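You operate a simulated robot arm through the tools that you are given. There is no shell and no other tool.

Carry out the task below with a simulated robot arm. There is one attempt and no reset: what you move stays moved.

JOB
Scan both bottles by the scanner, stand them in the green tray and lift it into the small tote.
Fine: the small tote beside the scanner; press DONE last. Set down upright: bottle.
Where things are to end (x, y in the base frame): green tray within 3 cm of [20, 98].

It is judged by the outcome, as a careful person would: the job done as asked, and still so three seconds after it is handed in. It fails if anything else is knocked over, pushed out of place, dropped, spilled or broken.

ROBOT AND FRAMES
A 6-joint arm with a two-finger gripper, fixed in place. Base frame: the origin is at the foot of the arm, x ahead of it, y to its left, z up; the work surface is at about z = 86. Lengths are in cm, angles in rad, forces in N, time in s.
It reaches about 129.8 cm from its shoulder. Its first joint turns from -2.601 to 2.601 rad. Payload 1.57 kg.
The TCP is the grasp point between the finger pads, 2.1 cm short of the fingertips. In the tool frame z runs along the fingers and y along their closing line. The gripper opens to 7 cm. The gripper's body begins 5 cm behind the TCP.
Orientation is told as [roll, pitch, yaw] about the base's x, y, z axes, in that order, counted from this pose: with the fingers straight down and closing along the base's y, the tool's x points along the base's -x, its y along +y and its z along -z.

CONTROLS
- The arm moves only by the tool play_rows. Its argument "series" is a list that holds one entry, the list of rows, each a list of 7 numbers: the shift along the tool's x, y, z in cm, then the turn, a rotation vector about the tool's x, y, z in degrees, then the gripper command, from -1 (shut) to 1 (fully open), values between in proportion. In form: [[[tx, ty, tz, rx, ry, rz, grip], ...]]. A call has 1 to 20 rows; each row shifts and turns the commanded pose from where the row before left it, along the tool's axes as they then stand. Each row takes 0.2 s and may step no farther than 5 cm and 0.15 rad from the row before; otherwise, or with a gripper value out of range, the whole call is refused. A pose out of reach is approached as far as the arm can. The call stops where the force on the tool passes 40 N (or 10 N more than at its start, if that is more) or the arm is blocked; 0.2 s more then pass. Each finger halts on what it meets, pressing with about 30 N; the grip force reading is that of the motor and also rises with nothing between the fingers. The clock runs only during rows and for 0.2 s after the last one: add rows that do not move to give the fingers time. The reply holds the time, the measured pose of the TCP, the force on the tool along the base axes, the opening and the grip force, in the units named above and with some noise, with the torque about the TCP (base axes, N m) and any sound that the robot's microphone picked up, and new pictures: "views" is both (left out), scene, wrist or none.
- Cameras (640 x 400 px; columns grow to the right, rows downward): "scene" is fixed at [39.95, 49.92, 160.92]; the picture's right is [0.94, -0.34, 0.00], its down [-0.34, -0.94, -0.09] and it looks along [0.03, 0.09, -1.00] (base axes); focal length 268 px, centre (320, 200). "wrist" rides on the gripper at [7.9, 0.4, -8.1] in the tool frame; the picture's right is [-0.05, 1.00, 0.00], its down [-0.67, -0.04, -0.74] and it looks along [-0.74, -0.04, 0.67] (tool axes); focal length 256 px, centre (320, 200). There is no depth. A picture from a camera that has moved, and an enlarged one, comes with that camera's place and axes in the base frame and with its lens.
- lift_body(by): slides the trunk up (or, below 0, down) by that many cm; the arm rides with it, the base frame stays. It gives what a move gives, with no picture.
- inspect(camera, box): a new picture of the part [left, top, right, bottom] of that camera's present view, enlarged. No time passes.
- close_job(): hands the job in; it is judged then, once.

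Nothing tells you positions but the pictures and the camera data. Unless the task says otherwise, let go and move clear before handing in.

The tools are called after "Emit:" as name(argument=value, ...) on one line, values as JSON. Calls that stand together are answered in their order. play_rows: Moves the arm, as the interface text tells. Its arguments: {"type":"object","properties":{"series":{"type":"array","items":{"type":"array","items":{"type":"array","items":{"type":"number"}}}},"views":{"type":"string","enum":["both","scene","wrist","none"]}},"required":["series"]} The other tools are called the same way: lift_body (by) slides the trunk up or down; inspect (camera, box) takes an enlarged picture of a part of a camera's view; close_job () hands the job in.

At the start:

```text
time: 0.0
tcp_pos: [24.86, 73.58, 118.02]
ee_rot: [0.001, 0.001, 0.0]
force: [0.4, 1.0, -0.9]
torque: [-0.02, 0.0, 0.03]
opening: 7.0
finger_force: 0.1
trunk travel left (down, up): [-86.2, 10.8]
```

scene: 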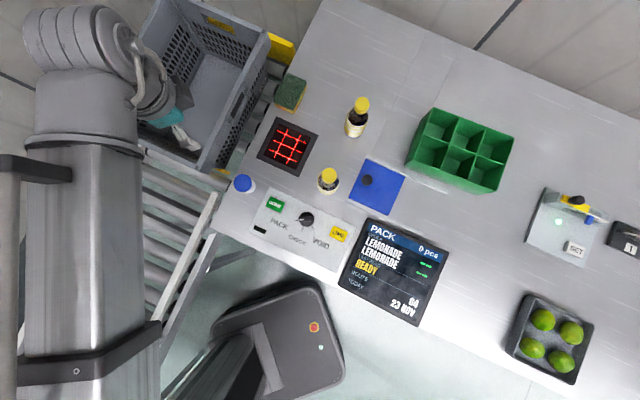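
wrist: 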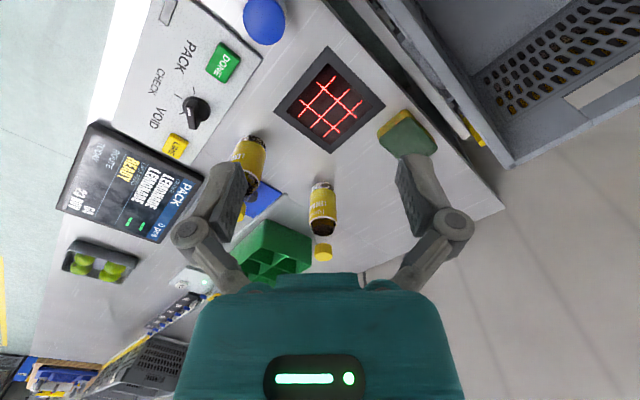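

I see a packing station: a red scanner grid, two yellow-capped lemonade bottles, a green six-cell tray, a control panel with a PACK/CHECK/VOID knob and DONE button, a grey tote at left. First I'll look closer at each part.

Emit:
inspect(camera="scene", box=[220, 60, 420, 185])

Emit:
inspect(camera="scene", box=[220, 160, 460, 310])

Emit:
inspect(camera="scene", box=[120, 0, 320, 190])

Emit:
inspect(camera="scene", box=[390, 90, 640, 280])

Emit:
inspect(camera="wrist", box=[120, 0, 460, 280])

```text
3.20 times, centred on (320, 122) of scene
camera zoom: at [39.95, 49.92, 160.92], right [0.94, -0.34, 0.0], down [-0.34, -0.94, -0.09], along [0.03, 0.09, -1.0], focal length 856 px, centre (320, 448)
```

zoom: 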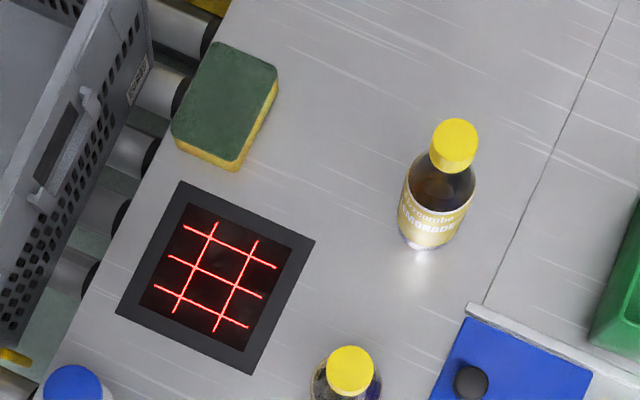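

```text
2.67 times, centred on (340, 235) of scene
camera zoom: at [39.95, 49.92, 160.92], right [0.94, -0.34, 0.0], down [-0.34, -0.94, -0.09], along [0.03, 0.09, -1.0], focal length 714 px, centre (267, 107)
```

zoom: 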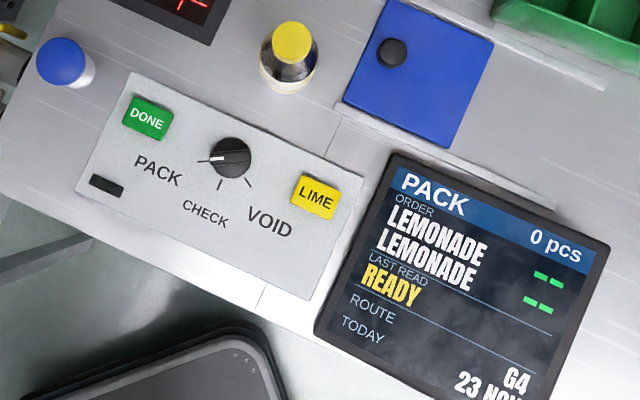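

```text
2.11 times, centred on (220, 95) of scene
camera zoom: at [39.95, 49.92, 160.92], right [0.94, -0.34, 0.0], down [-0.34, -0.94, -0.09], along [0.03, 0.09, -1.0], focal length 563 px, centre (530, 421)
```

zoom: 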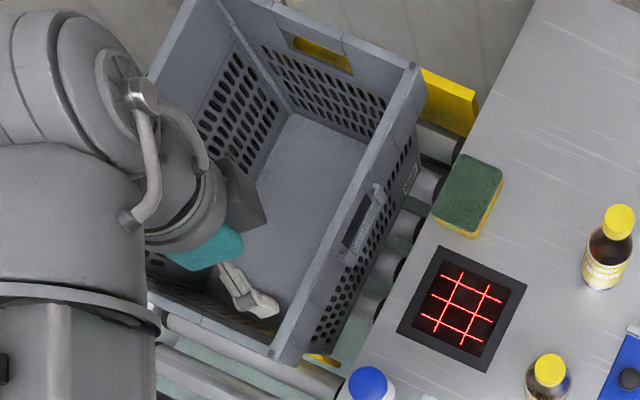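

```text
2.11 times, centred on (515, 185) of scene
camera zoom: at [39.95, 49.92, 160.92], right [0.94, -0.34, 0.0], down [-0.34, -0.94, -0.09], along [0.03, 0.09, -1.0], focal length 563 px, centre (-90, 232)
```

zoom: 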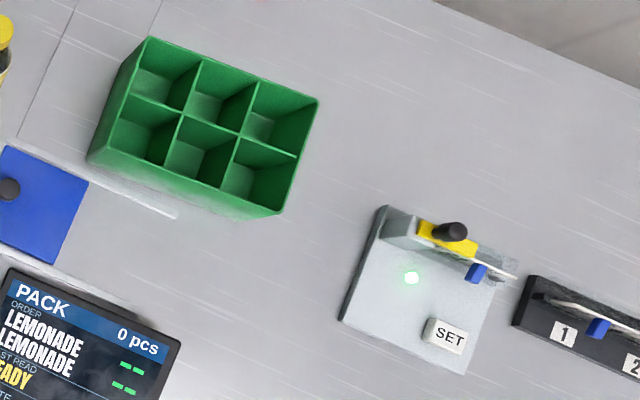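

```text
1.43 times, centred on (290, 140) of wrist
camera zoom: at [17.01, 73.82, 126.2], right [0.05, 1.0, 0.0], down [0.67, -0.04, 0.74], along [0.74, -0.04, -0.67], focal length 366 px, centre (363, 286)
```

zoom: 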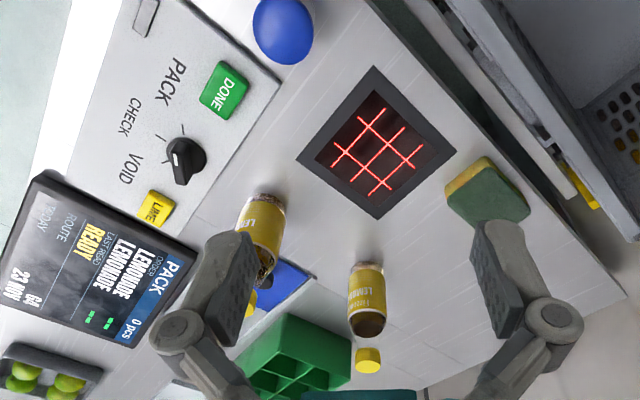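

The stations are clear: scanner about (39, 74), bottles about (58, 73) and (46, 60). I'll zoom in further on the tray, the tote and the panel for sizes before moving.

Emit:
inspect(camera="scene", box=[400, 100, 520, 200])

Emit:
inspect(camera="scene", box=[310, 90, 390, 140])

Emit:
inspect(camera="scene", box=[300, 155, 410, 225])

Emit:
inspect(camera="scene", box=[225, 170, 360, 275])

Emit:
inspect(camera="wrist", box=[0, 220, 200, 400])

Emit:
inspect(camera="scene", box=[500, 170, 640, 390])

```text
4.00 times, centred on (460, 150) of scene
camera zoom: at [39.95, 49.92, 160.92], right [0.94, -0.34, 0.0], down [-0.34, -0.94, -0.09], along [0.03, 0.09, -1.0], focal length 1070 px, centre (-240, 400)
```

zoom: 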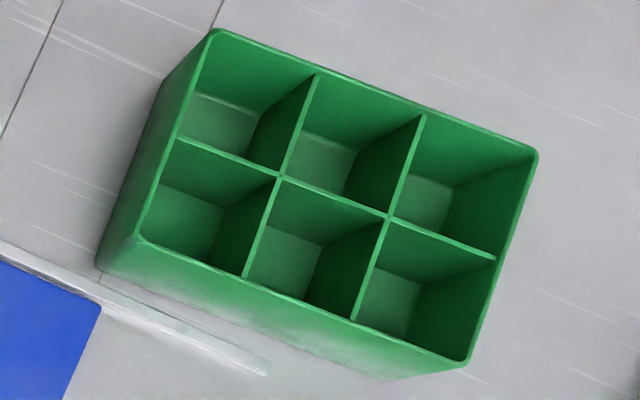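

```text
8.00 times, centred on (350, 115) of scene
camera zoom: at [39.95, 49.92, 160.92], right [0.94, -0.34, 0.0], down [-0.34, -0.94, -0.09], along [0.03, 0.09, -1.0], focal length 2140 px, centre (80, 880)
```

zoom: 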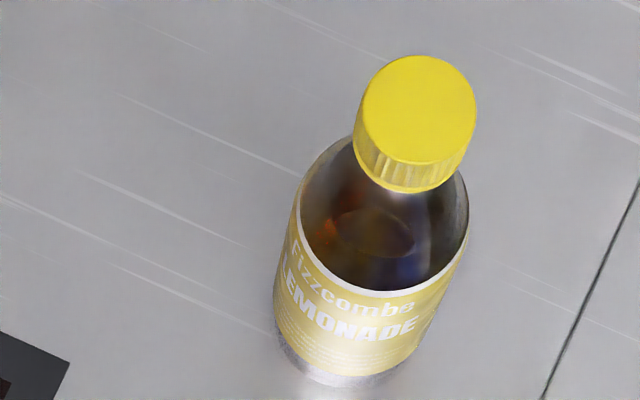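

```text
5.71 times, centred on (355, 190) of scene
camera zoom: at [39.95, 49.92, 160.92], right [0.94, -0.34, 0.0], down [-0.34, -0.94, -0.09], along [0.03, 0.09, -1.0], focal length 1529 px, centre (120, 257)
```

zoom: 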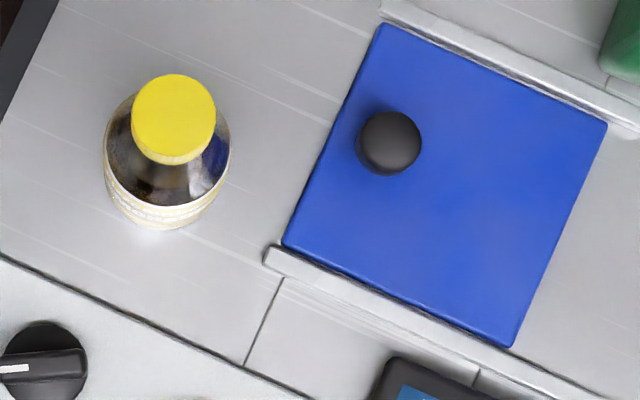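

```text
3.81 times, centred on (292, 222) of scene
camera zoom: at [39.95, 49.92, 160.92], right [0.94, -0.34, 0.0], down [-0.34, -0.94, -0.09], along [0.03, 0.09, -1.0], focal length 1019 px, centre (425, 114)
```

zoom: 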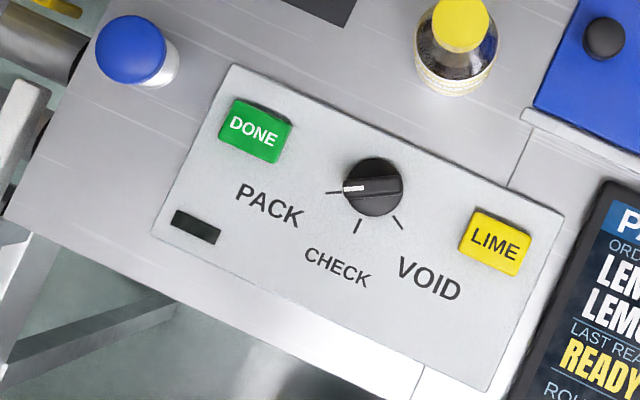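

```text
2.22 times, centred on (100, 310) of wrist
camera zoom: at [17.01, 73.82, 126.2], right [0.05, 1.0, 0.0], down [0.67, -0.04, 0.74], along [0.74, -0.04, -0.67], focal length 569 px, centre (809, -44)
```

zoom: 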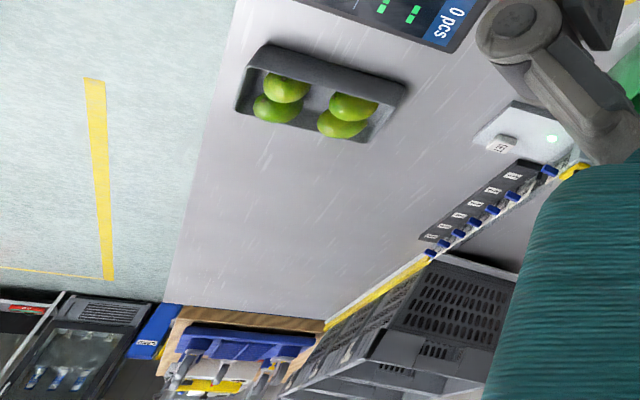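

```text
1.82 times, centred on (570, 280) of scene
camera zoom: at [39.95, 49.92, 160.92], right [0.94, -0.34, 0.0], down [-0.34, -0.94, -0.09], along [0.03, 0.09, -1.0], focal length 486 px, centre (-134, 54)
```

zoom: 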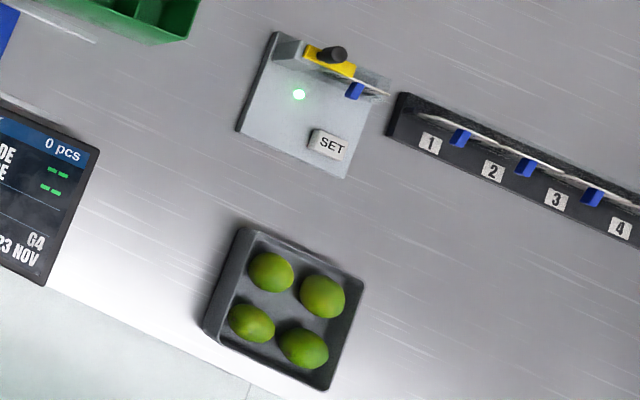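

I'll look at the labels closely with the wrist camera to find where the barcodes are.

Emit:
inspect(camera="wrist", box=[290, 160, 360, 270])

Emit:
inspect(camera="wrist", box=[210, 125, 290, 235])

Emit:
inspect(camera="wrist", box=[260, 30, 450, 160])

Emit:
inspect(camera="scene", box=[250, 110, 325, 185])

```text
3.64 times, centred on (325, 215) of wrist
camera zoom: at [17.01, 73.82, 126.2], right [0.05, 1.0, 0.0], down [0.67, -0.04, 0.74], along [0.74, -0.04, -0.67], focal length 931 px, centre (302, 146)
```

zoom: 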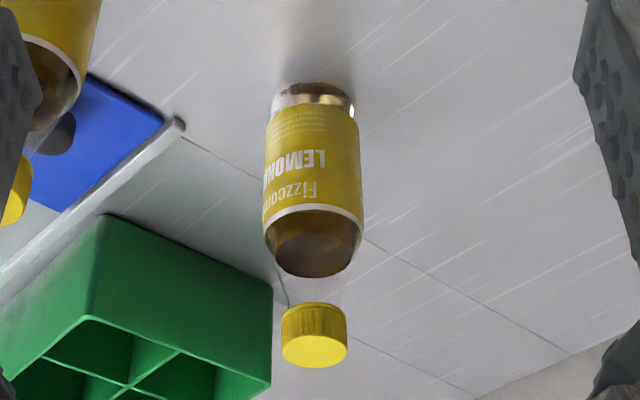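

```text
3.64 times, centred on (250, 180) of wrist
camera zoom: at [17.01, 73.82, 126.2], right [0.05, 1.0, 0.0], down [0.67, -0.04, 0.74], along [0.74, -0.04, -0.67], focal length 931 px, centre (574, 273)
```

zoom: 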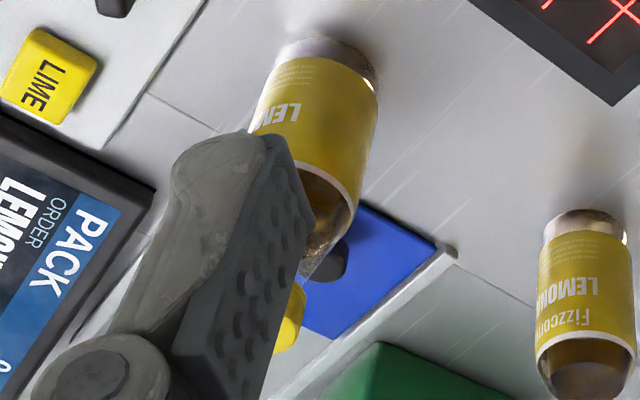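

```text
3.08 times, centred on (355, 95) of wrist
camera zoom: at [17.01, 73.82, 126.2], right [0.05, 1.0, 0.0], down [0.67, -0.04, 0.74], along [0.74, -0.04, -0.67], focal length 788 px, centre (212, 523)
```

zoom: 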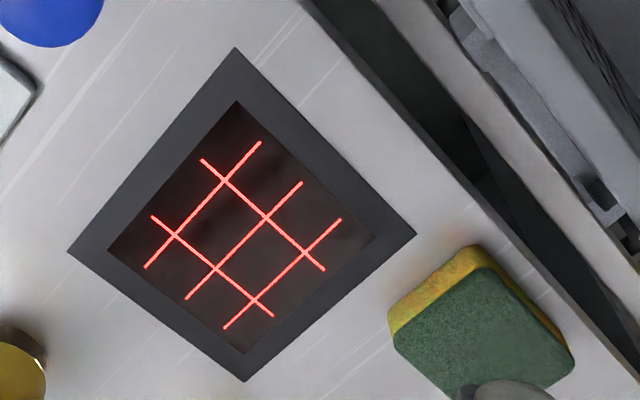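

```text
5.33 times, centred on (288, 148) of scene
camera zoom: at [39.95, 49.92, 160.92], right [0.94, -0.34, 0.0], down [-0.34, -0.94, -0.09], along [0.03, 0.09, -1.0], focal length 1427 px, centre (493, 480)
```

zoom: 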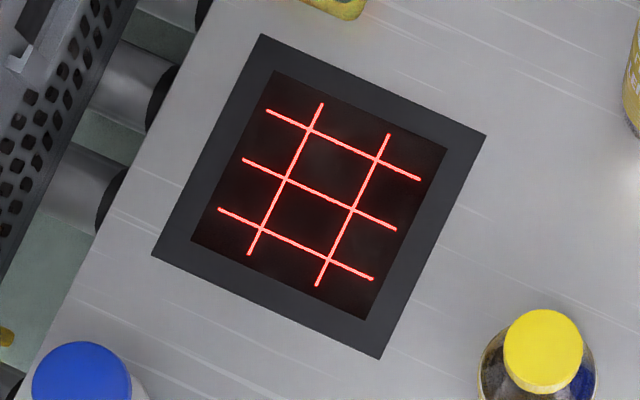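

Both labels' fronts face about azimuth 230° (toward the robot and right), so a barcode may be on the back. I'll move the hand beyond bottle A at height and turn it so the wrist camera looks back at the bottles.

Emit:
play_rows(series=[[[-4.48, 1.31, 0, 0, 0, 0, 1], [-4.48, 1.31, 0, 0, 0, 0, 1], [-4.48, 1.31, 0, 0, 0, 0, 1], [-4.48, 1.31, 0, 0, 0, 0, 1], [-4.48, 1.31, 0, 0, 0, 0, 1], [-4.48, 1.31, 0, 0, 0, 0, 1], [-4.48, 1.31, 0, 0, 0, 0, 1], [-4.48, 1.31, 0, 0, 0, 0, 1], [-4.48, 1.31, 0, 0, 0, 0, 1], [-4.48, 1.31, 0, 0, 0, 0, 1]]], views="both")

```text
time: 2.2
tcp_pos: [69.84, 86.49, 117.99]
ee_rot: [0.0, 0.0, 0.0]
force: [0.4, -0.6, -0.3]
torque: [-0.01, 0.01, 0.0]
opening: 7.02
finger_force: 0.0
trunk travel left (down, up): [-86.2, 10.8]
camera wrist: at [61.93, 86.98, 126.13], right [0.05, 1.0, 0.0], down [0.67, -0.03, 0.74], along [0.74, -0.04, -0.67], focal length 256 px, centre (320, 200)
```

scene: 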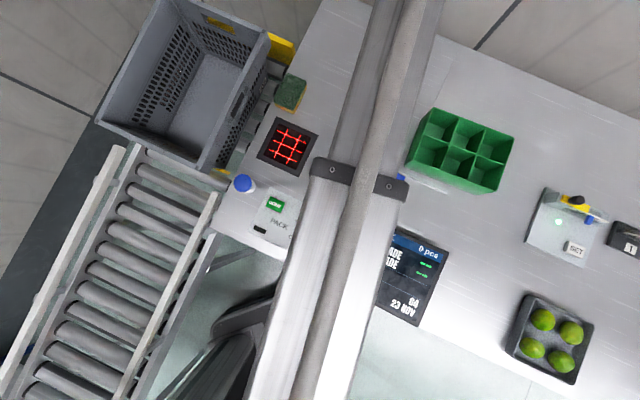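
wrist: 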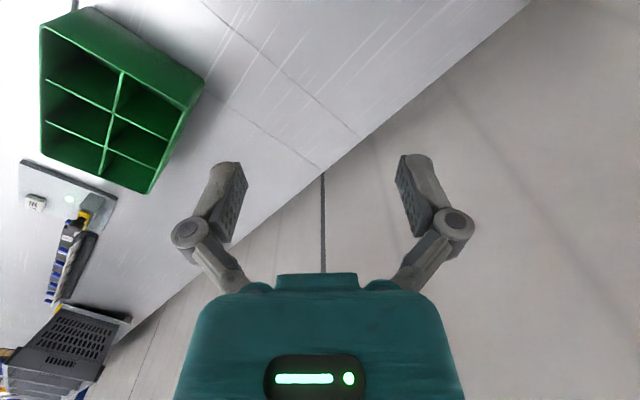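

The path was clear and the tote is now visible, empty. Next I turn the hand in place so that the camera faces back toward the bottles.

Emit:
play_rows(series=[[[0, 0, 0, 0, 0, 8.5, 1], [0, 0, 0, 0, 0, 8.5, 1], [0, 0, 0, 0, 0, 8.5, 1], [0, 0, 0, 0, 0, 8.5, 1], [0, 0, 0, 0, 0, 8.5, 1], [0, 0, 0, 0, 0, 8.5, 1], [0, 0, 0, 0, 0, 8.5, 1], [0, 0, 0, 0, 0, 8.5, 1], [0, 0, 0, 0, 0, 8.5, 1], [0, 0, 0, 0, 0, 8.5, 1], [0, 0, 0, 0, 0, 8.5, 1], [0, 0, 0, 0, 0, 8.5, 1], [0, 0, 0, 0, 0, 8.5, 1], [0, 0, 0, 0, 0, 8.5, 1], [0, 0, 0, 0, 0, 8.5, 1]]], views="both")

Emit:
inspect(camera="scene", box=[90, 0, 300, 200])

```text
time: 5.4
tcp_pos: [69.7, 86.52, 118.06]
ee_rot: [0.0, 0.0, -2.08]
force: [-0.7, 0.1, -0.9]
torque: [-0.01, 0.04, 0.0]
opening: 7.0
finger_force: 0.0
out of reach, approached as far as the arm can: row 15
trunk travel left (down, up): [-86.2, 10.8]
camera wrist: at [73.96, 93.14, 126.19], right [0.85, -0.53, 0.0], down [-0.35, -0.56, 0.74], along [-0.4, -0.63, -0.67], focal length 256 px, centre (320, 200)
```

scene: 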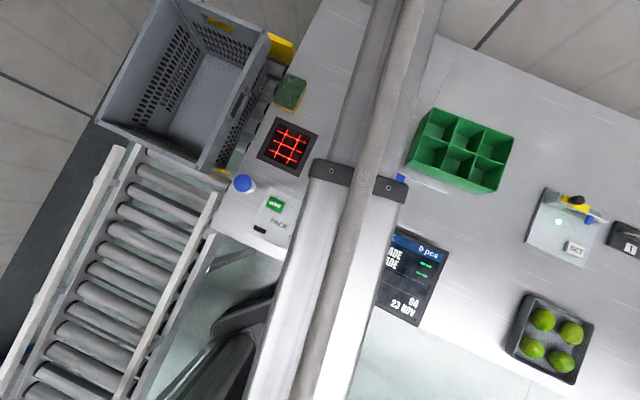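
wrist: 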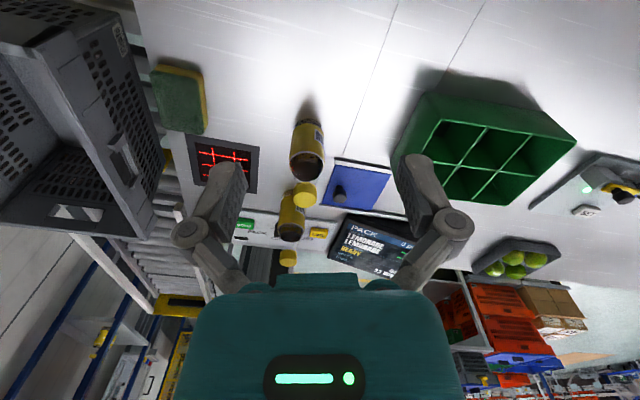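

```text
2.00 times, centred on (195, 100) of scene
camera zoom: at [39.95, 49.92, 160.92], right [0.94, -0.34, 0.0], down [-0.34, -0.94, -0.09], along [0.03, 0.09, -1.0], focal length 535 px, centre (570, 400)
```

zoom: 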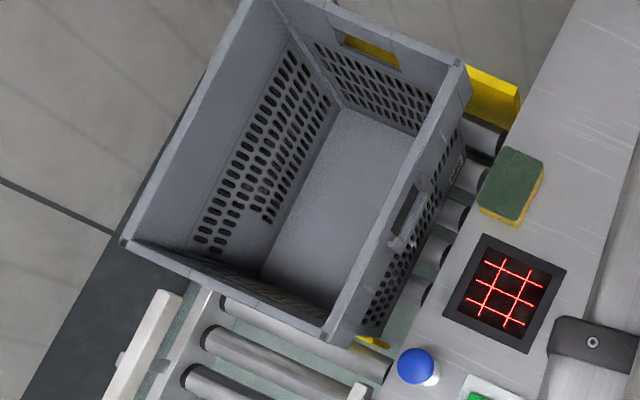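

The hand turned to −2.08 rad (a joint limit). Now I look at the backs of the bottles.

Emit:
inspect(camera="wrist", box=[270, 90, 350, 210])

Emit:
inspect(camera="wrist", box=[265, 170, 335, 270])

Emit:
inspect(camera="wrist", box=[180, 120, 280, 200])

Emit:
inspect(camera="wrist", box=[0, 0, 200, 240])

```text
3.33 times, centred on (310, 150) of wrist
camera zoom: at [73.96, 93.14, 126.19], right [0.85, -0.53, 0.0], down [-0.35, -0.56, 0.74], along [-0.4, -0.63, -0.67], focal length 853 px, centre (353, 367)
```

zoom: 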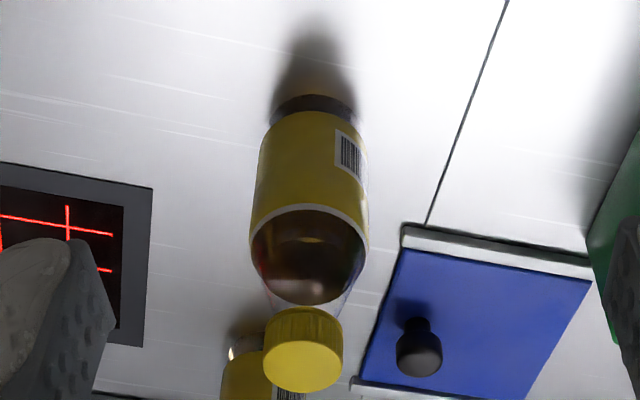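

```text
4.00 times, centred on (300, 220) of wrist
camera zoom: at [73.96, 93.14, 126.19], right [0.85, -0.53, 0.0], down [-0.35, -0.56, 0.74], along [-0.4, -0.63, -0.67], focal length 1024 px, centre (400, 120)
```

zoom: 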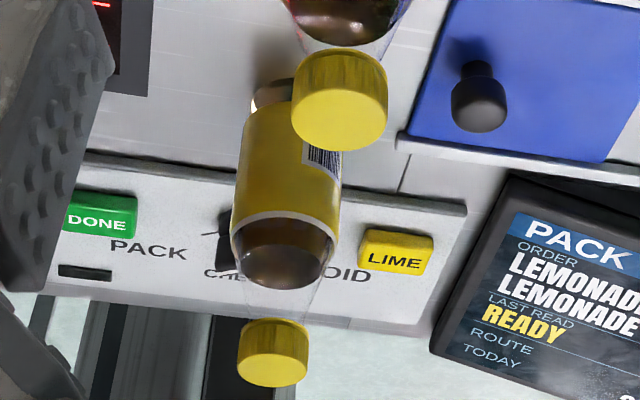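

```text
5.00 times, centred on (230, 160) of wrist
camera zoom: at [73.96, 93.14, 126.19], right [0.85, -0.53, 0.0], down [-0.35, -0.56, 0.74], along [-0.4, -0.63, -0.67], focal length 1280 px, centre (770, 400)
```

zoom: 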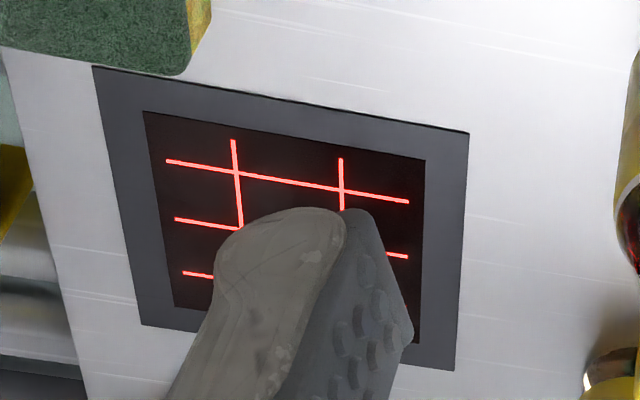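

```text
1.67 times, centred on (100, 120) of wrist
camera zoom: at [73.96, 93.14, 126.19], right [0.85, -0.53, 0.0], down [-0.35, -0.56, 0.74], along [-0.4, -0.63, -0.67], focal length 427 px, centre (687, 333)
```

zoom: 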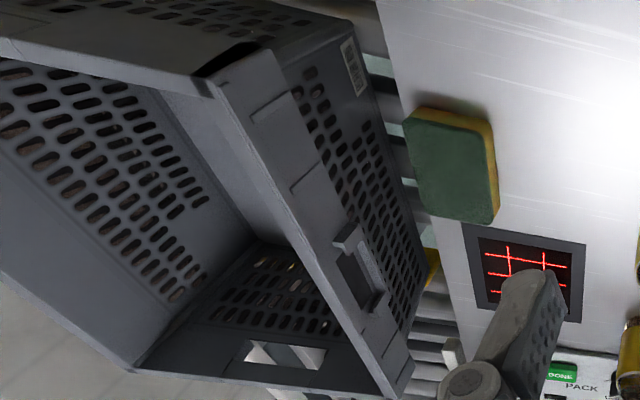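

I found the barcodes: on both bottles, low on the label, facing roughly base +x (azimuth ≈ 5°). I'll turn the hand back and go above the nearer bottle B at about (45.5, 59.6).

Emit:
play_rows(series=[[[0, 0, 0, 0, 0, -8.2, 1], [0, 0, 0, 0, 0, -8.2, 1], [0, 0, 0, 0, 0, -8.2, 1], [0, 0, 0, 0, 0, -8.2, 1], [0, 0, 0, 0, 0, -8.2, 1], [0, 0, 0, 0, 0, -8.2, 1], [0, 0, 0, 0, 0, -8.2, 1], [0, 0, 0, 0, 0, -8.2, 1], [0, 0, 0, 0, 0, -8.2, 1], [0, 0, 0, 0, 0, -8.2, 1], [0, 0, 0, 0, 0, -8.2, 1], [0, 0, 0, 0, 0, -8.2, 1], [0, 0, 0, 0, 0, -8.2, 1], [0, 0, 0, 0, 0, -8.2, 1], [0, 0, 0, 0, 0, -8.2, 1], [0, 0, 0, 0, 0, -8.2, 1], [0, 0, 0, 0, 0, -8.2, 1]]], views="wrist")

```text
time: 9.0
tcp_pos: [69.73, 86.66, 118.1]
ee_rot: [0.001, 0.0, 0.357]
force: [-0.6, 1.0, 0.5]
torque: [0.0, -0.01, 0.01]
opening: 6.99
finger_force: 0.1
trunk travel left (down, up): [-86.2, 10.8]
camera wrist: at [62.18, 84.11, 126.2], right [-0.3, 0.95, 0.0], down [0.64, 0.2, 0.74], along [0.71, 0.22, -0.67], focal length 256 px, centre (320, 200)
```

wrist: 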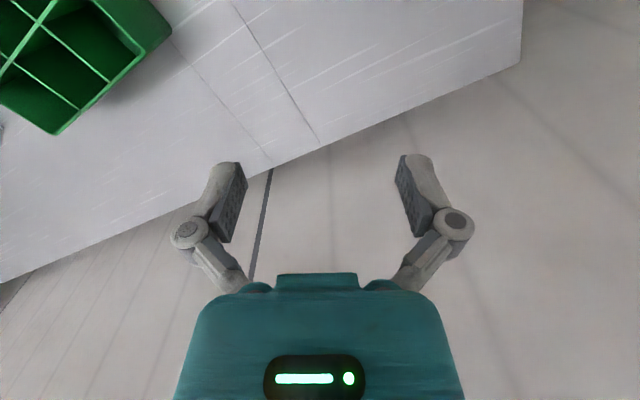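

Emit:
play_rows(series=[[[4.019, -2.109, 0, 0, 0, 0, 1], [4.019, -2.109, 0, 0, 0, 0, 1], [4.019, -2.109, 0, 0, 0, 0, 1], [4.019, -2.109, 0, 0, 0, 0, 1], [4.019, -2.109, 0, 0, 0, 0, 1], [4.019, -2.109, 0, 0, 0, 0, 1], [4.019, -2.109, 0, 0, 0, 0, 1], [4.019, -2.109, 0, 0, 0, 0, 1], [0, 0, 0, 0, 0, 0, 1]]], views="both")

Emit:
inspect(camera="wrist", box=[260, 0, 380, 100])

```text
time: 11.0
tcp_pos: [45.58, 59.58, 118.11]
ee_rot: [0.001, 0.001, 0.357]
force: [0.3, -0.6, -1.1]
torque: [-0.01, -0.01, 0.04]
opening: 7.0
finger_force: 0.1
trunk travel left (down, up): [-86.2, 10.8]
camera wrist: at [37.93, 57.12, 126.19], right [-0.3, 0.95, 0.0], down [0.64, 0.2, 0.74], along [0.71, 0.22, -0.67], focal length 256 px, centre (320, 200)
```

scene: 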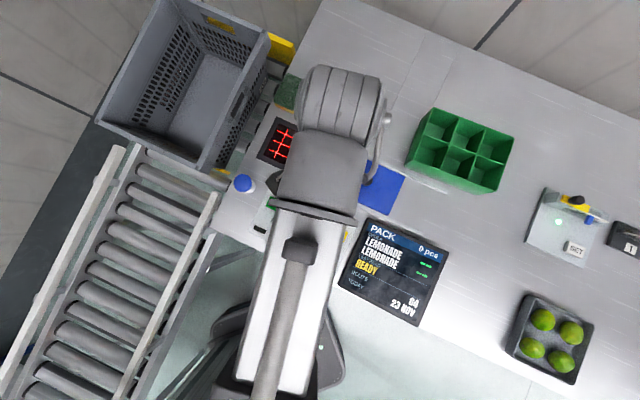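
wrist: 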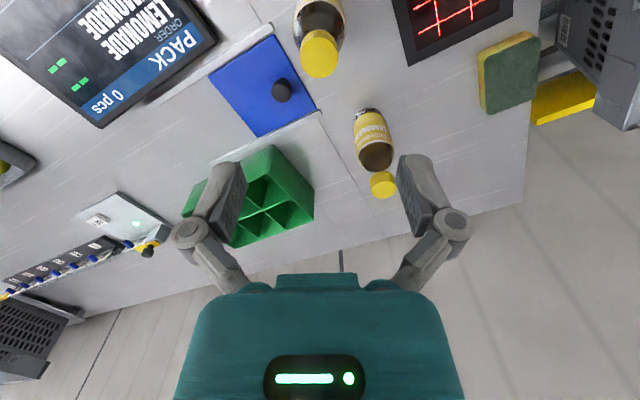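

```text
4.00 times, centred on (320, 50) of wrist
camera zoom: at [37.93, 57.12, 126.19], right [-0.3, 0.95, 0.0], down [0.64, 0.2, 0.74], along [0.71, 0.22, -0.67], focal length 1024 px, centre (320, 800)
```

zoom: 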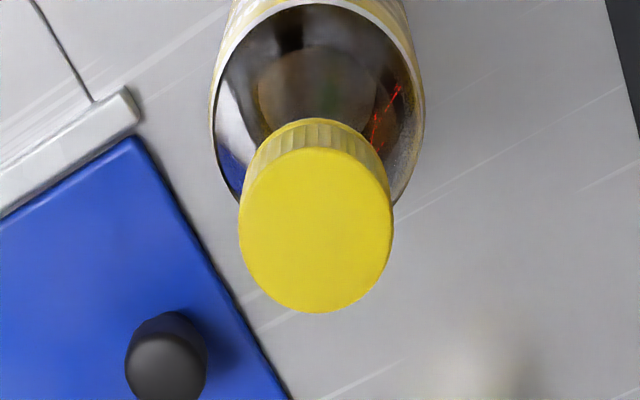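

The cap of bottle B is centred under the hand (cap top ≈ z 102.5, 3.3 cm wide). I'll descend to cap height and see before closing.

Emit:
play_rows(series=[[[0, 0, 4.2, 0, 0, 0, 1], [-0.1, -0.1, 4.2, 0, 0, 0, 1], [0, 0, 4.2, 0, 0, 0, 1], [0, 0, 3.0, 0, 0, 0, 1], [0, 0, 0, 0, 0, 0, 1]]], views="both")

Emit:
inspect(camera="wrist", box=[220, 80, 420, 220])

```text
time: 12.2
tcp_pos: [45.46, 59.56, 118.23]
ee_rot: [0.0, -0.001, 0.357]
force: [0.4, -0.4, 0.9]
torque: [-0.02, 0.04, 0.0]
opening: 7.02
finger_force: 0.2
out of reach, approached as far as the arm can: row 1, 2, 3, 4
trunk travel left (down, up): [-86.2, 10.8]
camera wrist: at [37.91, 57.1, 126.21], right [-0.3, 0.95, 0.0], down [0.64, 0.2, 0.74], along [0.71, 0.22, -0.67], focal length 256 px, centre (320, 200)
```

scene: 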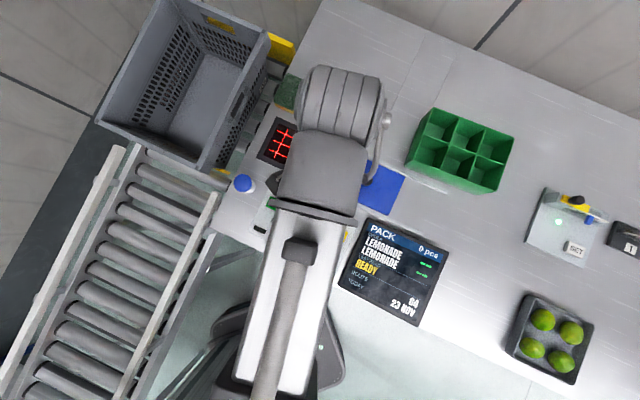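
wrist: 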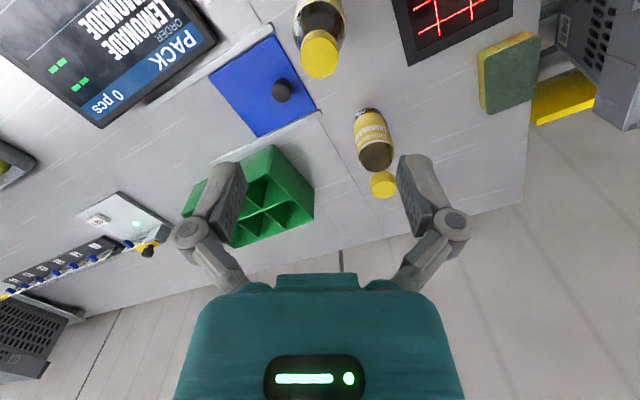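

```text
2.86 times, centred on (320, 150) of wrist
camera zoom: at [37.91, 57.1, 126.21], right [-0.3, 0.95, 0.0], down [0.64, 0.2, 0.74], along [0.71, 0.22, -0.67], focal length 731 px, centre (320, 343)
```

zoom: 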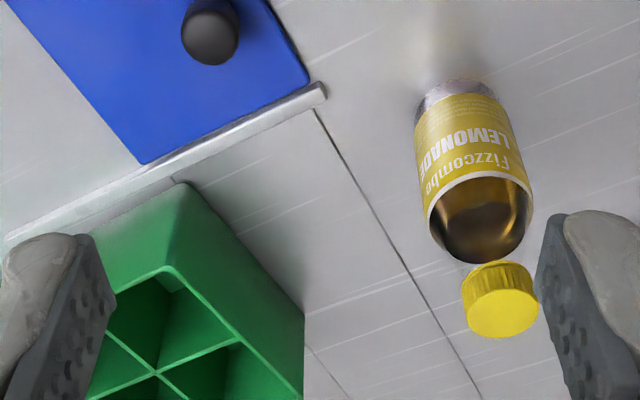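

The arm can't fold lower here, so I'll slide the trunk down, which lowers the hand straight; first a part of the way.

Emit:
lift_body(by=-8)

Emit:
inspect(camera="scene", box=[0, 0, 640, 400])

Emit:
inspect(camera="wrist", box=[0, 0, 640, 400])

```text
time: 13.4
tcp_pos: [45.57, 59.55, 110.15]
ee_rot: [0.001, 0.0, 0.357]
force: [0.6, 0.2, -0.2]
torque: [0.03, 0.0, 0.0]
opening: 7.01
finger_force: 0.0
trunk travel left (down, up): [-78.2, 18.8]
```

```text
1.00 times, centred on (320, 200) of scene (not enlarged: the box is as wide or as high as the picture)
camera zoom: at [39.95, 49.92, 160.92], right [0.94, -0.34, 0.0], down [-0.34, -0.94, -0.09], along [0.03, 0.09, -1.0], focal length 268 px, centre (320, 200)
```

zoom: 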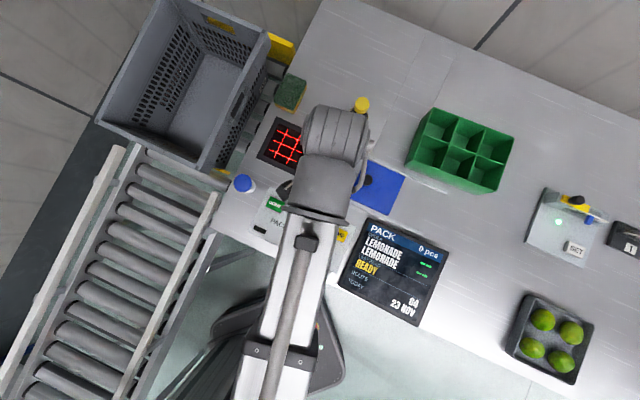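

```text
1.00 times, centred on (320, 200) of wrist (not enlarged: the box is as wide or as high as the picture)
camera zoom: at [37.91, 57.09, 118.21], right [-0.3, 0.95, 0.0], down [0.64, 0.2, 0.74], along [0.71, 0.22, -0.67], focal length 256 px, centre (320, 200)
```

zoom: 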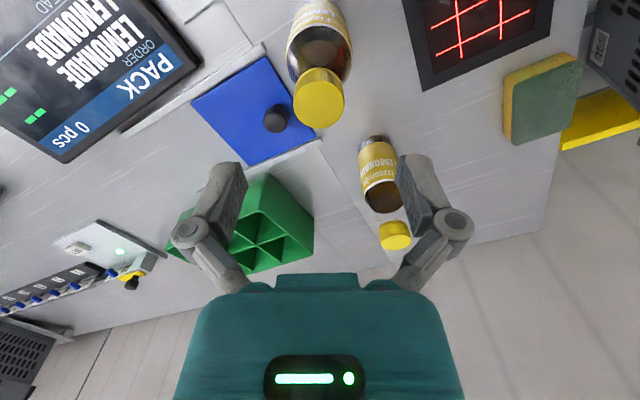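

Aligned; bottle B's cap sits between the fingers' lines. I lower the remaining 8.9 cm and then close on the cap.

Emit:
lift_body(by=-8.9)

Emit:
inspect(camera="wrist", box=[200, 80, 440, 240])

```text
time: 14.6
tcp_pos: [45.51, 59.5, 101.3]
ee_rot: [0.0, 0.001, 0.357]
force: [0.1, -0.1, 0.3]
torque: [-0.04, -0.01, 0.02]
opening: 7.01
finger_force: 0.0
trunk travel left (down, up): [-69.3, 27.7]
```

```text
2.50 times, centred on (320, 160) of wrist
camera zoom: at [37.91, 57.09, 109.31], right [-0.3, 0.95, 0.0], down [0.64, 0.2, 0.74], along [0.71, 0.22, -0.67], focal length 640 px, centre (320, 300)
```

zoom: 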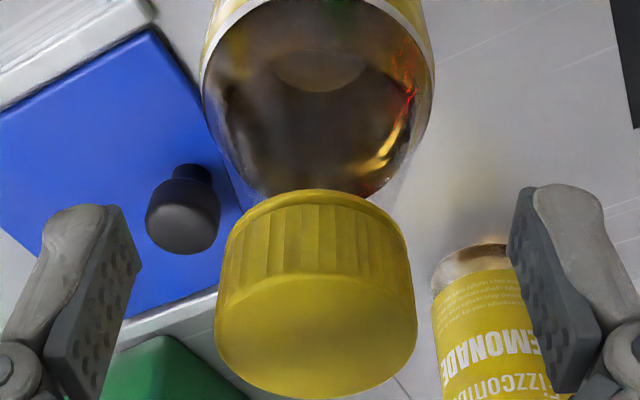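

The cap is squarely between the fingers, at the TCP height. Closing now.

Emit:
play_rows(series=[[[0, 0, 0, 0, 0, 0, 0], [0, 0, 0, 0, 0, 0, -0.4], [0, 0, 0, 0, 0, 0, -1], [0, 0, 0, 0, 0, 0, -1], [0, 0, 0, 0, 0, 0, -1], [0, 0, 0, 0, 0, 0, -1]]], views="wrist")

```text
time: 16.0
tcp_pos: [45.52, 59.56, 101.24]
ee_rot: [-0.001, -0.002, 0.356]
force: [0.8, -0.9, 0.5]
torque: [-0.11, -0.02, -0.03]
opening: 3.1
finger_force: 29.5
trunk travel left (down, up): [-69.3, 27.7]
camera wrist: at [37.92, 57.09, 109.31], right [-0.3, 0.95, 0.0], down [0.64, 0.2, 0.74], along [0.71, 0.22, -0.67], focal length 256 px, centre (320, 200)
```

wrist: 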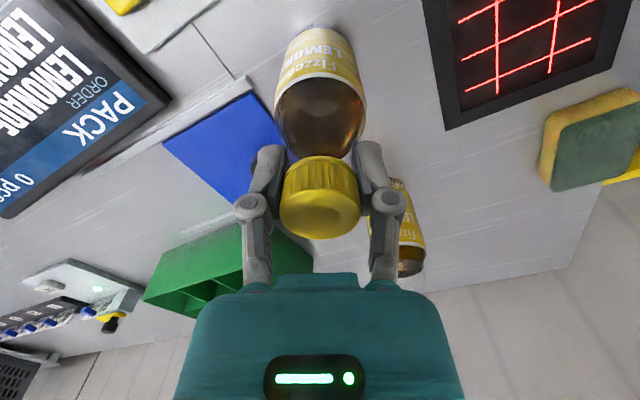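

Gripped at 3.1 cm. I lift the bottle straight up about 13 cm.

Emit:
play_rows(series=[[[0, 0, -2, 0, 0, 0, -1], [0, 0, -3, 0, 0, 0, -1], [0, 0, -4, 0, 0, 0, -1], [0, 0, -4, 0, 0, 0, -1], [0, 0, 0, 0, 0, 0, -1]]], views="both")

```text
time: 17.2
tcp_pos: [45.4, 59.45, 101.18]
ee_rot: [0.0, 0.001, 0.355]
force: [0.5, -1.5, 0.4]
torque: [-0.08, -0.05, 0.02]
opening: 3.08
finger_force: 30.2
out of reach, approached as far as the arm can: row 1, 2, 3, 4
trunk travel left (down, up): [-69.3, 27.7]
camera wrist: at [37.92, 57.09, 109.31], right [-0.3, 0.95, 0.0], down [0.64, 0.2, 0.74], along [0.71, 0.22, -0.67], focal length 256 px, centre (320, 200)
```

scene: 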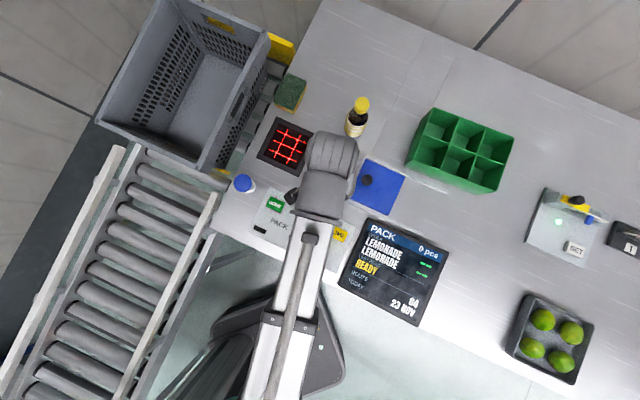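
wrist: 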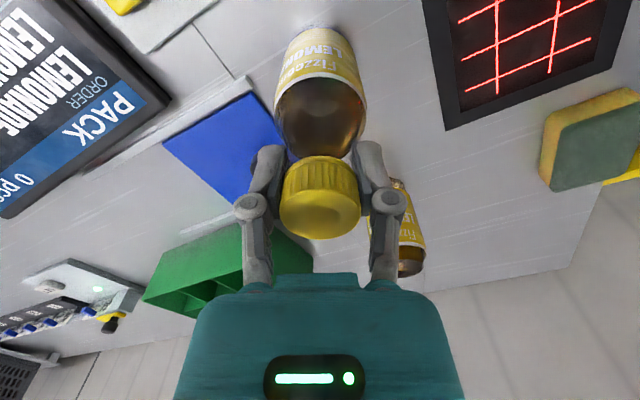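

Vertical arm moves are refused at this radius, so I'll raise the bottle with the trunk instead.

Emit:
lift_body(by=4)

Emit:
inspect(camera="wrist", box=[0, 0, 640, 400])

```text
time: 18.0
tcp_pos: [45.4, 59.71, 105.12]
ee_rot: [0.0, 0.0, 0.356]
force: [0.5, 0.0, -4.2]
torque: [0.02, 0.01, -0.01]
opening: 3.09
finger_force: 29.9
trunk travel left (down, up): [-73.3, 23.7]
```

```text
1.00 times, centred on (320, 200) of wrist (not enlarged: the box is as wide or as high as the picture)
camera zoom: at [37.94, 57.14, 113.28], right [-0.3, 0.95, 0.0], down [0.64, 0.2, 0.74], along [0.71, 0.22, -0.67], focal length 256 px, centre (320, 200)
```

zoom: 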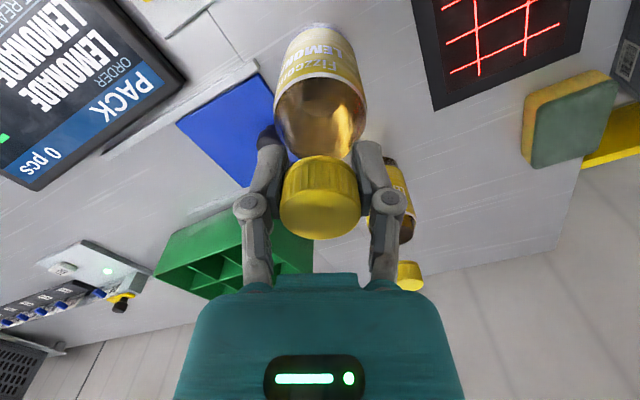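

The bottle is off the table and steady (about 0.43 kg). I raise it further with the trunk, then move it outward and test how the arm can move there.

Emit:
lift_body(by=10)

Emit:
play_rows(series=[[[-3, 2, 0, 0, 0, 0, -1], [-3, 2, 0, 0, 0, 0, -1], [0, 0, -3, 0, 0, 0, -1]]], views="scene")

```text
time: 19.4
tcp_pos: [45.53, 59.47, 115.14]
ee_rot: [0.0, -0.001, 0.355]
force: [0.3, -0.2, -3.7]
torque: [0.05, 0.01, -0.01]
opening: 3.09
finger_force: 29.7
trunk travel left (down, up): [-83.3, 13.7]
```

```text
time: 20.2
tcp_pos: [49.82, 65.36, 115.23]
ee_rot: [0.0, -0.001, 0.356]
force: [0.5, -0.6, -3.5]
torque: [0.0, 0.0, -0.01]
opening: 3.08
finger_force: 30.2
out of reach, approached as far as the arm can: row 3
trunk travel left (down, up): [-83.3, 13.7]
```

scene: 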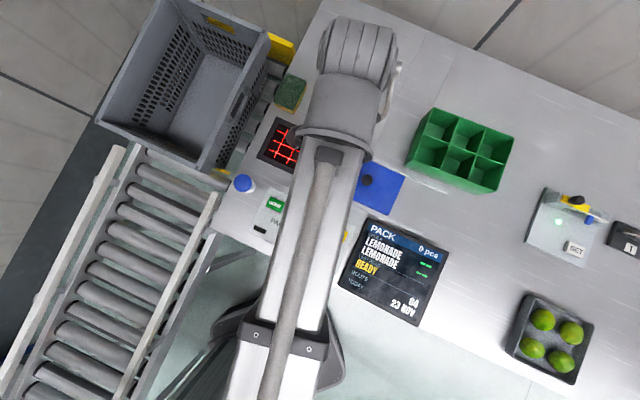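

Vertical is still refused. I'll test small vertical and tilt moves here to learn what the arm can do.

Emit:
play_rows(series=[[[0, 0, 1, 0, 0, 0, -1]]], views="none")

Emit:
play_rows(series=[[[0, 0, 0, 0, 5, 0, -1]]], views="none")

Emit:
play_rows(series=[[[0, 0, 0, 5, 0, 0, -1]]], views="none")

```text
time: 20.6
tcp_pos: [49.79, 65.34, 115.17]
ee_rot: [0.001, -0.001, 0.356]
force: [-0.6, -0.6, -3.2]
torque: [0.04, -0.02, 0.0]
opening: 3.09
finger_force: 30.3
out of reach, approached as far as the arm can: row 1
trunk travel left (down, up): [-83.3, 13.7]
```

```text
time: 21.0
tcp_pos: [49.79, 65.39, 115.15]
ee_rot: [0.0, 0.088, 0.355]
force: [-0.6, 1.2, -3.5]
torque: [-0.01, -0.01, -0.04]
opening: 3.09
finger_force: 29.4
trunk travel left (down, up): [-83.3, 13.7]
```

```text
time: 21.4
tcp_pos: [49.85, 65.31, 115.21]
ee_rot: [-0.088, 0.089, 0.357]
force: [1.0, -0.6, -3.7]
torque: [-0.02, -0.01, 0.0]
opening: 3.08
finger_force: 30.0
trunk travel left (down, up): [-83.3, 13.7]
```

Tilting works while vertical shifts are left to the trunk. I'll undo the roll and test a larger pitch (barcode side going down) here, high above the table.

Emit:
play_rows(series=[[[0, 0, 0, -5, 0, 0, -1], [0, 0, 0, 0, 8, 0, -1], [0, 0, 0, 0, 8, 0, -1]]], views="both")

```text
time: 22.2
tcp_pos: [49.8, 65.49, 116.44]
ee_rot: [0.001, 0.368, 0.356]
force: [0.0, 0.5, -3.3]
torque: [0.03, -0.08, 0.01]
opening: 3.1
finger_force: 29.9
out of reach, approached as far as the arm can: row 2, 3
trunk travel left (down, up): [-83.3, 13.7]
camera wrist: at [45.49, 64.15, 126.82], right [-0.3, 0.95, -0.02], down [0.85, 0.28, 0.46], along [0.44, 0.12, -0.89], focal length 256 px, centre (320, 200)
```

scene: 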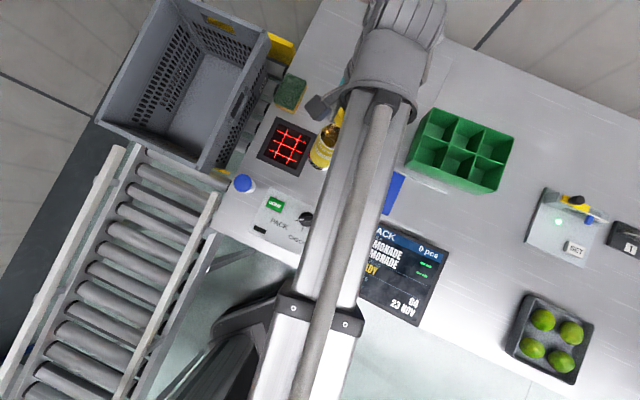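
wrist: 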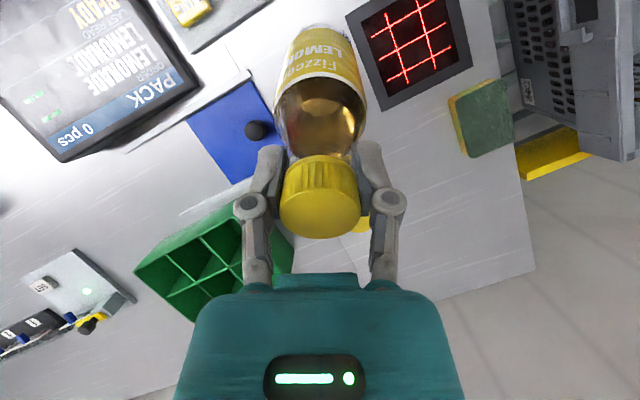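

I now understand the arm: a horizontal beam whose height is set by the trunk, with a wrist about 19 cm above the TCP that can tilt and turn. I'll return to vertical, yaw so that the barcode faces outward (azimuth ≈ 62°), and go above the scanner.

Emit:
play_rows(series=[[[0, 0, 0, 0, -7, 0, -1], [0, 0, 0, 0, -7, 0, -1], [0, 0, 0, 0, -7.05, 0, -1], [0, 0, 0, 0, 0, -8.14, -1], [0, 0, 0, 0, 0, -8.14, -1], [0, 0, 0, 0, 0, -8.14, -1], [0, 0, 0, 0, 0, -8.14, -1], [0, 0, 0, 0, 0, -8.14, -1], [0, 0, 0, 0, 0, -8.14, -1], [0, 0, 0, 0, 0, -8.14, -1]]], views="both")

```text
time: 24.4
tcp_pos: [49.8, 65.28, 115.17]
ee_rot: [0.001, 0.001, 1.353]
force: [0.3, 0.1, -4.2]
torque: [-0.01, -0.02, -0.01]
opening: 3.08
finger_force: 29.9
out of reach, approached as far as the arm can: row 1, 2
trunk travel left (down, up): [-83.3, 13.7]
camera wrist: at [47.65, 57.64, 123.28], right [-0.96, 0.27, 0.0], down [0.18, 0.64, 0.74], along [0.2, 0.72, -0.67], focal length 256 px, centre (320, 200)
```

scene: 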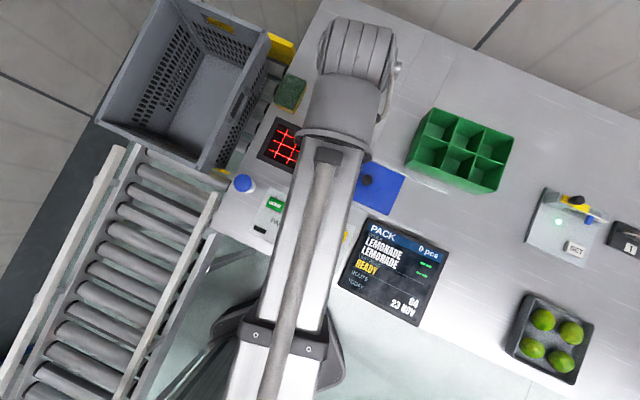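
wrist: 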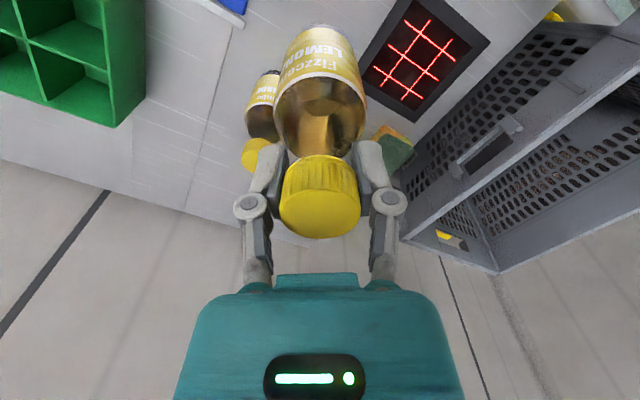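

Now I move above the scanner at (42.5, 81) and tilt the bottle about 60° so that the barcode faces the window, still high up.

Emit:
play_rows(series=[[[-3.46, 2.64, 0, 0, 0, 0, -1], [-3.46, 2.64, 0, 0, 0, 0, -1], [-3.46, 2.64, 0, 0, 0, 0, -1], [-3.46, 2.64, 0, 0, 0, 0, -1], [0, 0, 0, -2.27, 8.19, 0, -1], [0, 0, 0, -2.27, 8.19, 0, -1], [0, 0, 0, -2.27, 8.19, 0, -1]]], views="both")

```text
time: 26.0
tcp_pos: [42.45, 81.14, 116.94]
ee_rot: [0.127, 0.426, 1.376]
force: [0.5, -0.6, -2.9]
torque: [0.13, -0.09, 0.0]
opening: 3.08
finger_force: 29.9
out of reach, approached as far as the arm can: row 3, 5, 6, 7
trunk travel left (down, up): [-83.3, 13.7]
camera wrist: at [42.39, 77.19, 127.58], right [-0.95, 0.29, 0.09], down [0.3, 0.87, 0.39], along [0.03, 0.4, -0.91], focal length 256 px, centre (320, 200)
```

scene: 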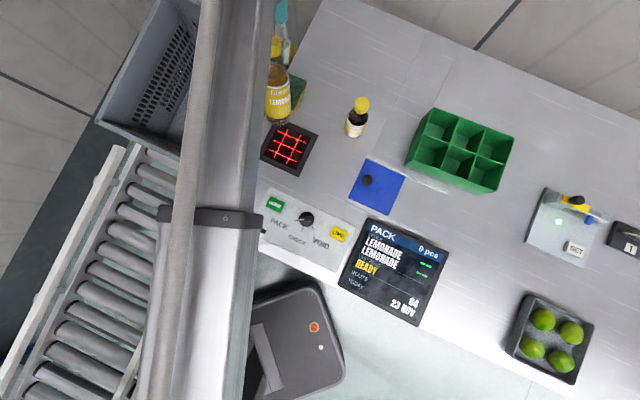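
wrist: 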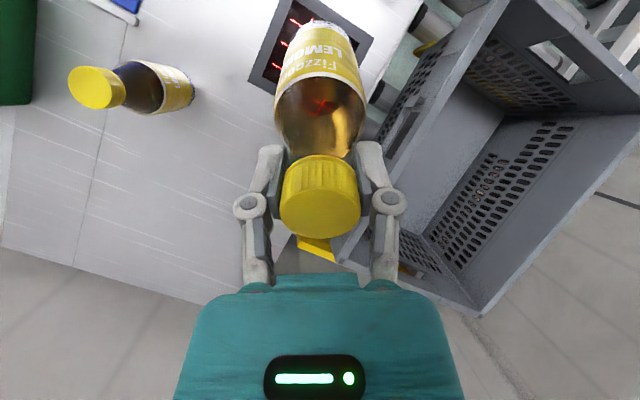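

The tilt works and the bottle holds firm. I continue to about 60° at this height.

Emit:
play_rows(series=[[[0, 0, 0, -2.27, 8.19, 0, -1], [0, 0, 0, -2.27, 8.19, 0, -1], [0, 0, 0, -2.27, 8.19, 0, -1], [0, 0, 0, -2.27, 8.19, 0, -1]]], views="both")

```text
time: 27.0
tcp_pos: [42.52, 81.16, 116.93]
ee_rot: [0.124, 0.425, 1.378]
force: [0.1, -0.8, -3.6]
torque: [0.14, -0.06, 0.01]
opening: 3.05
finger_force: 29.8
out of reach, approached as far as the arm can: row 1, 2, 3, 4
trunk travel left (down, up): [-83.3, 13.7]
camera wrist: at [42.36, 77.13, 127.58], right [-0.95, 0.29, 0.09], down [0.3, 0.87, 0.4], along [0.04, 0.41, -0.91], focal length 256 px, centre (320, 200)
```

scene: 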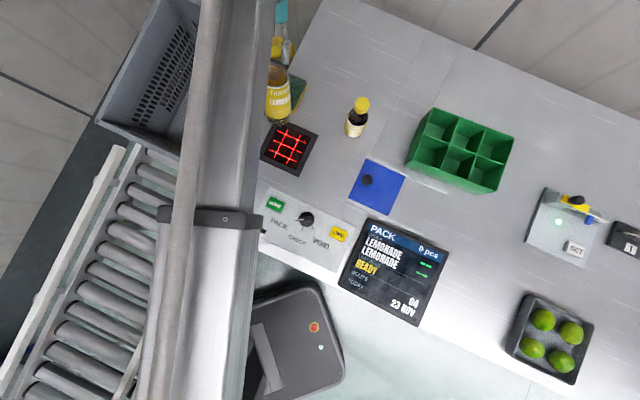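
wrist: 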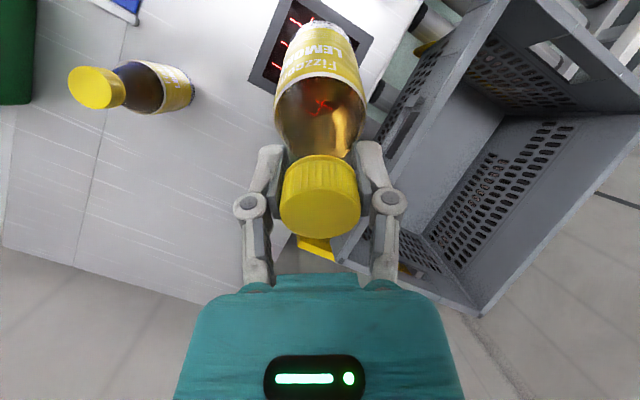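

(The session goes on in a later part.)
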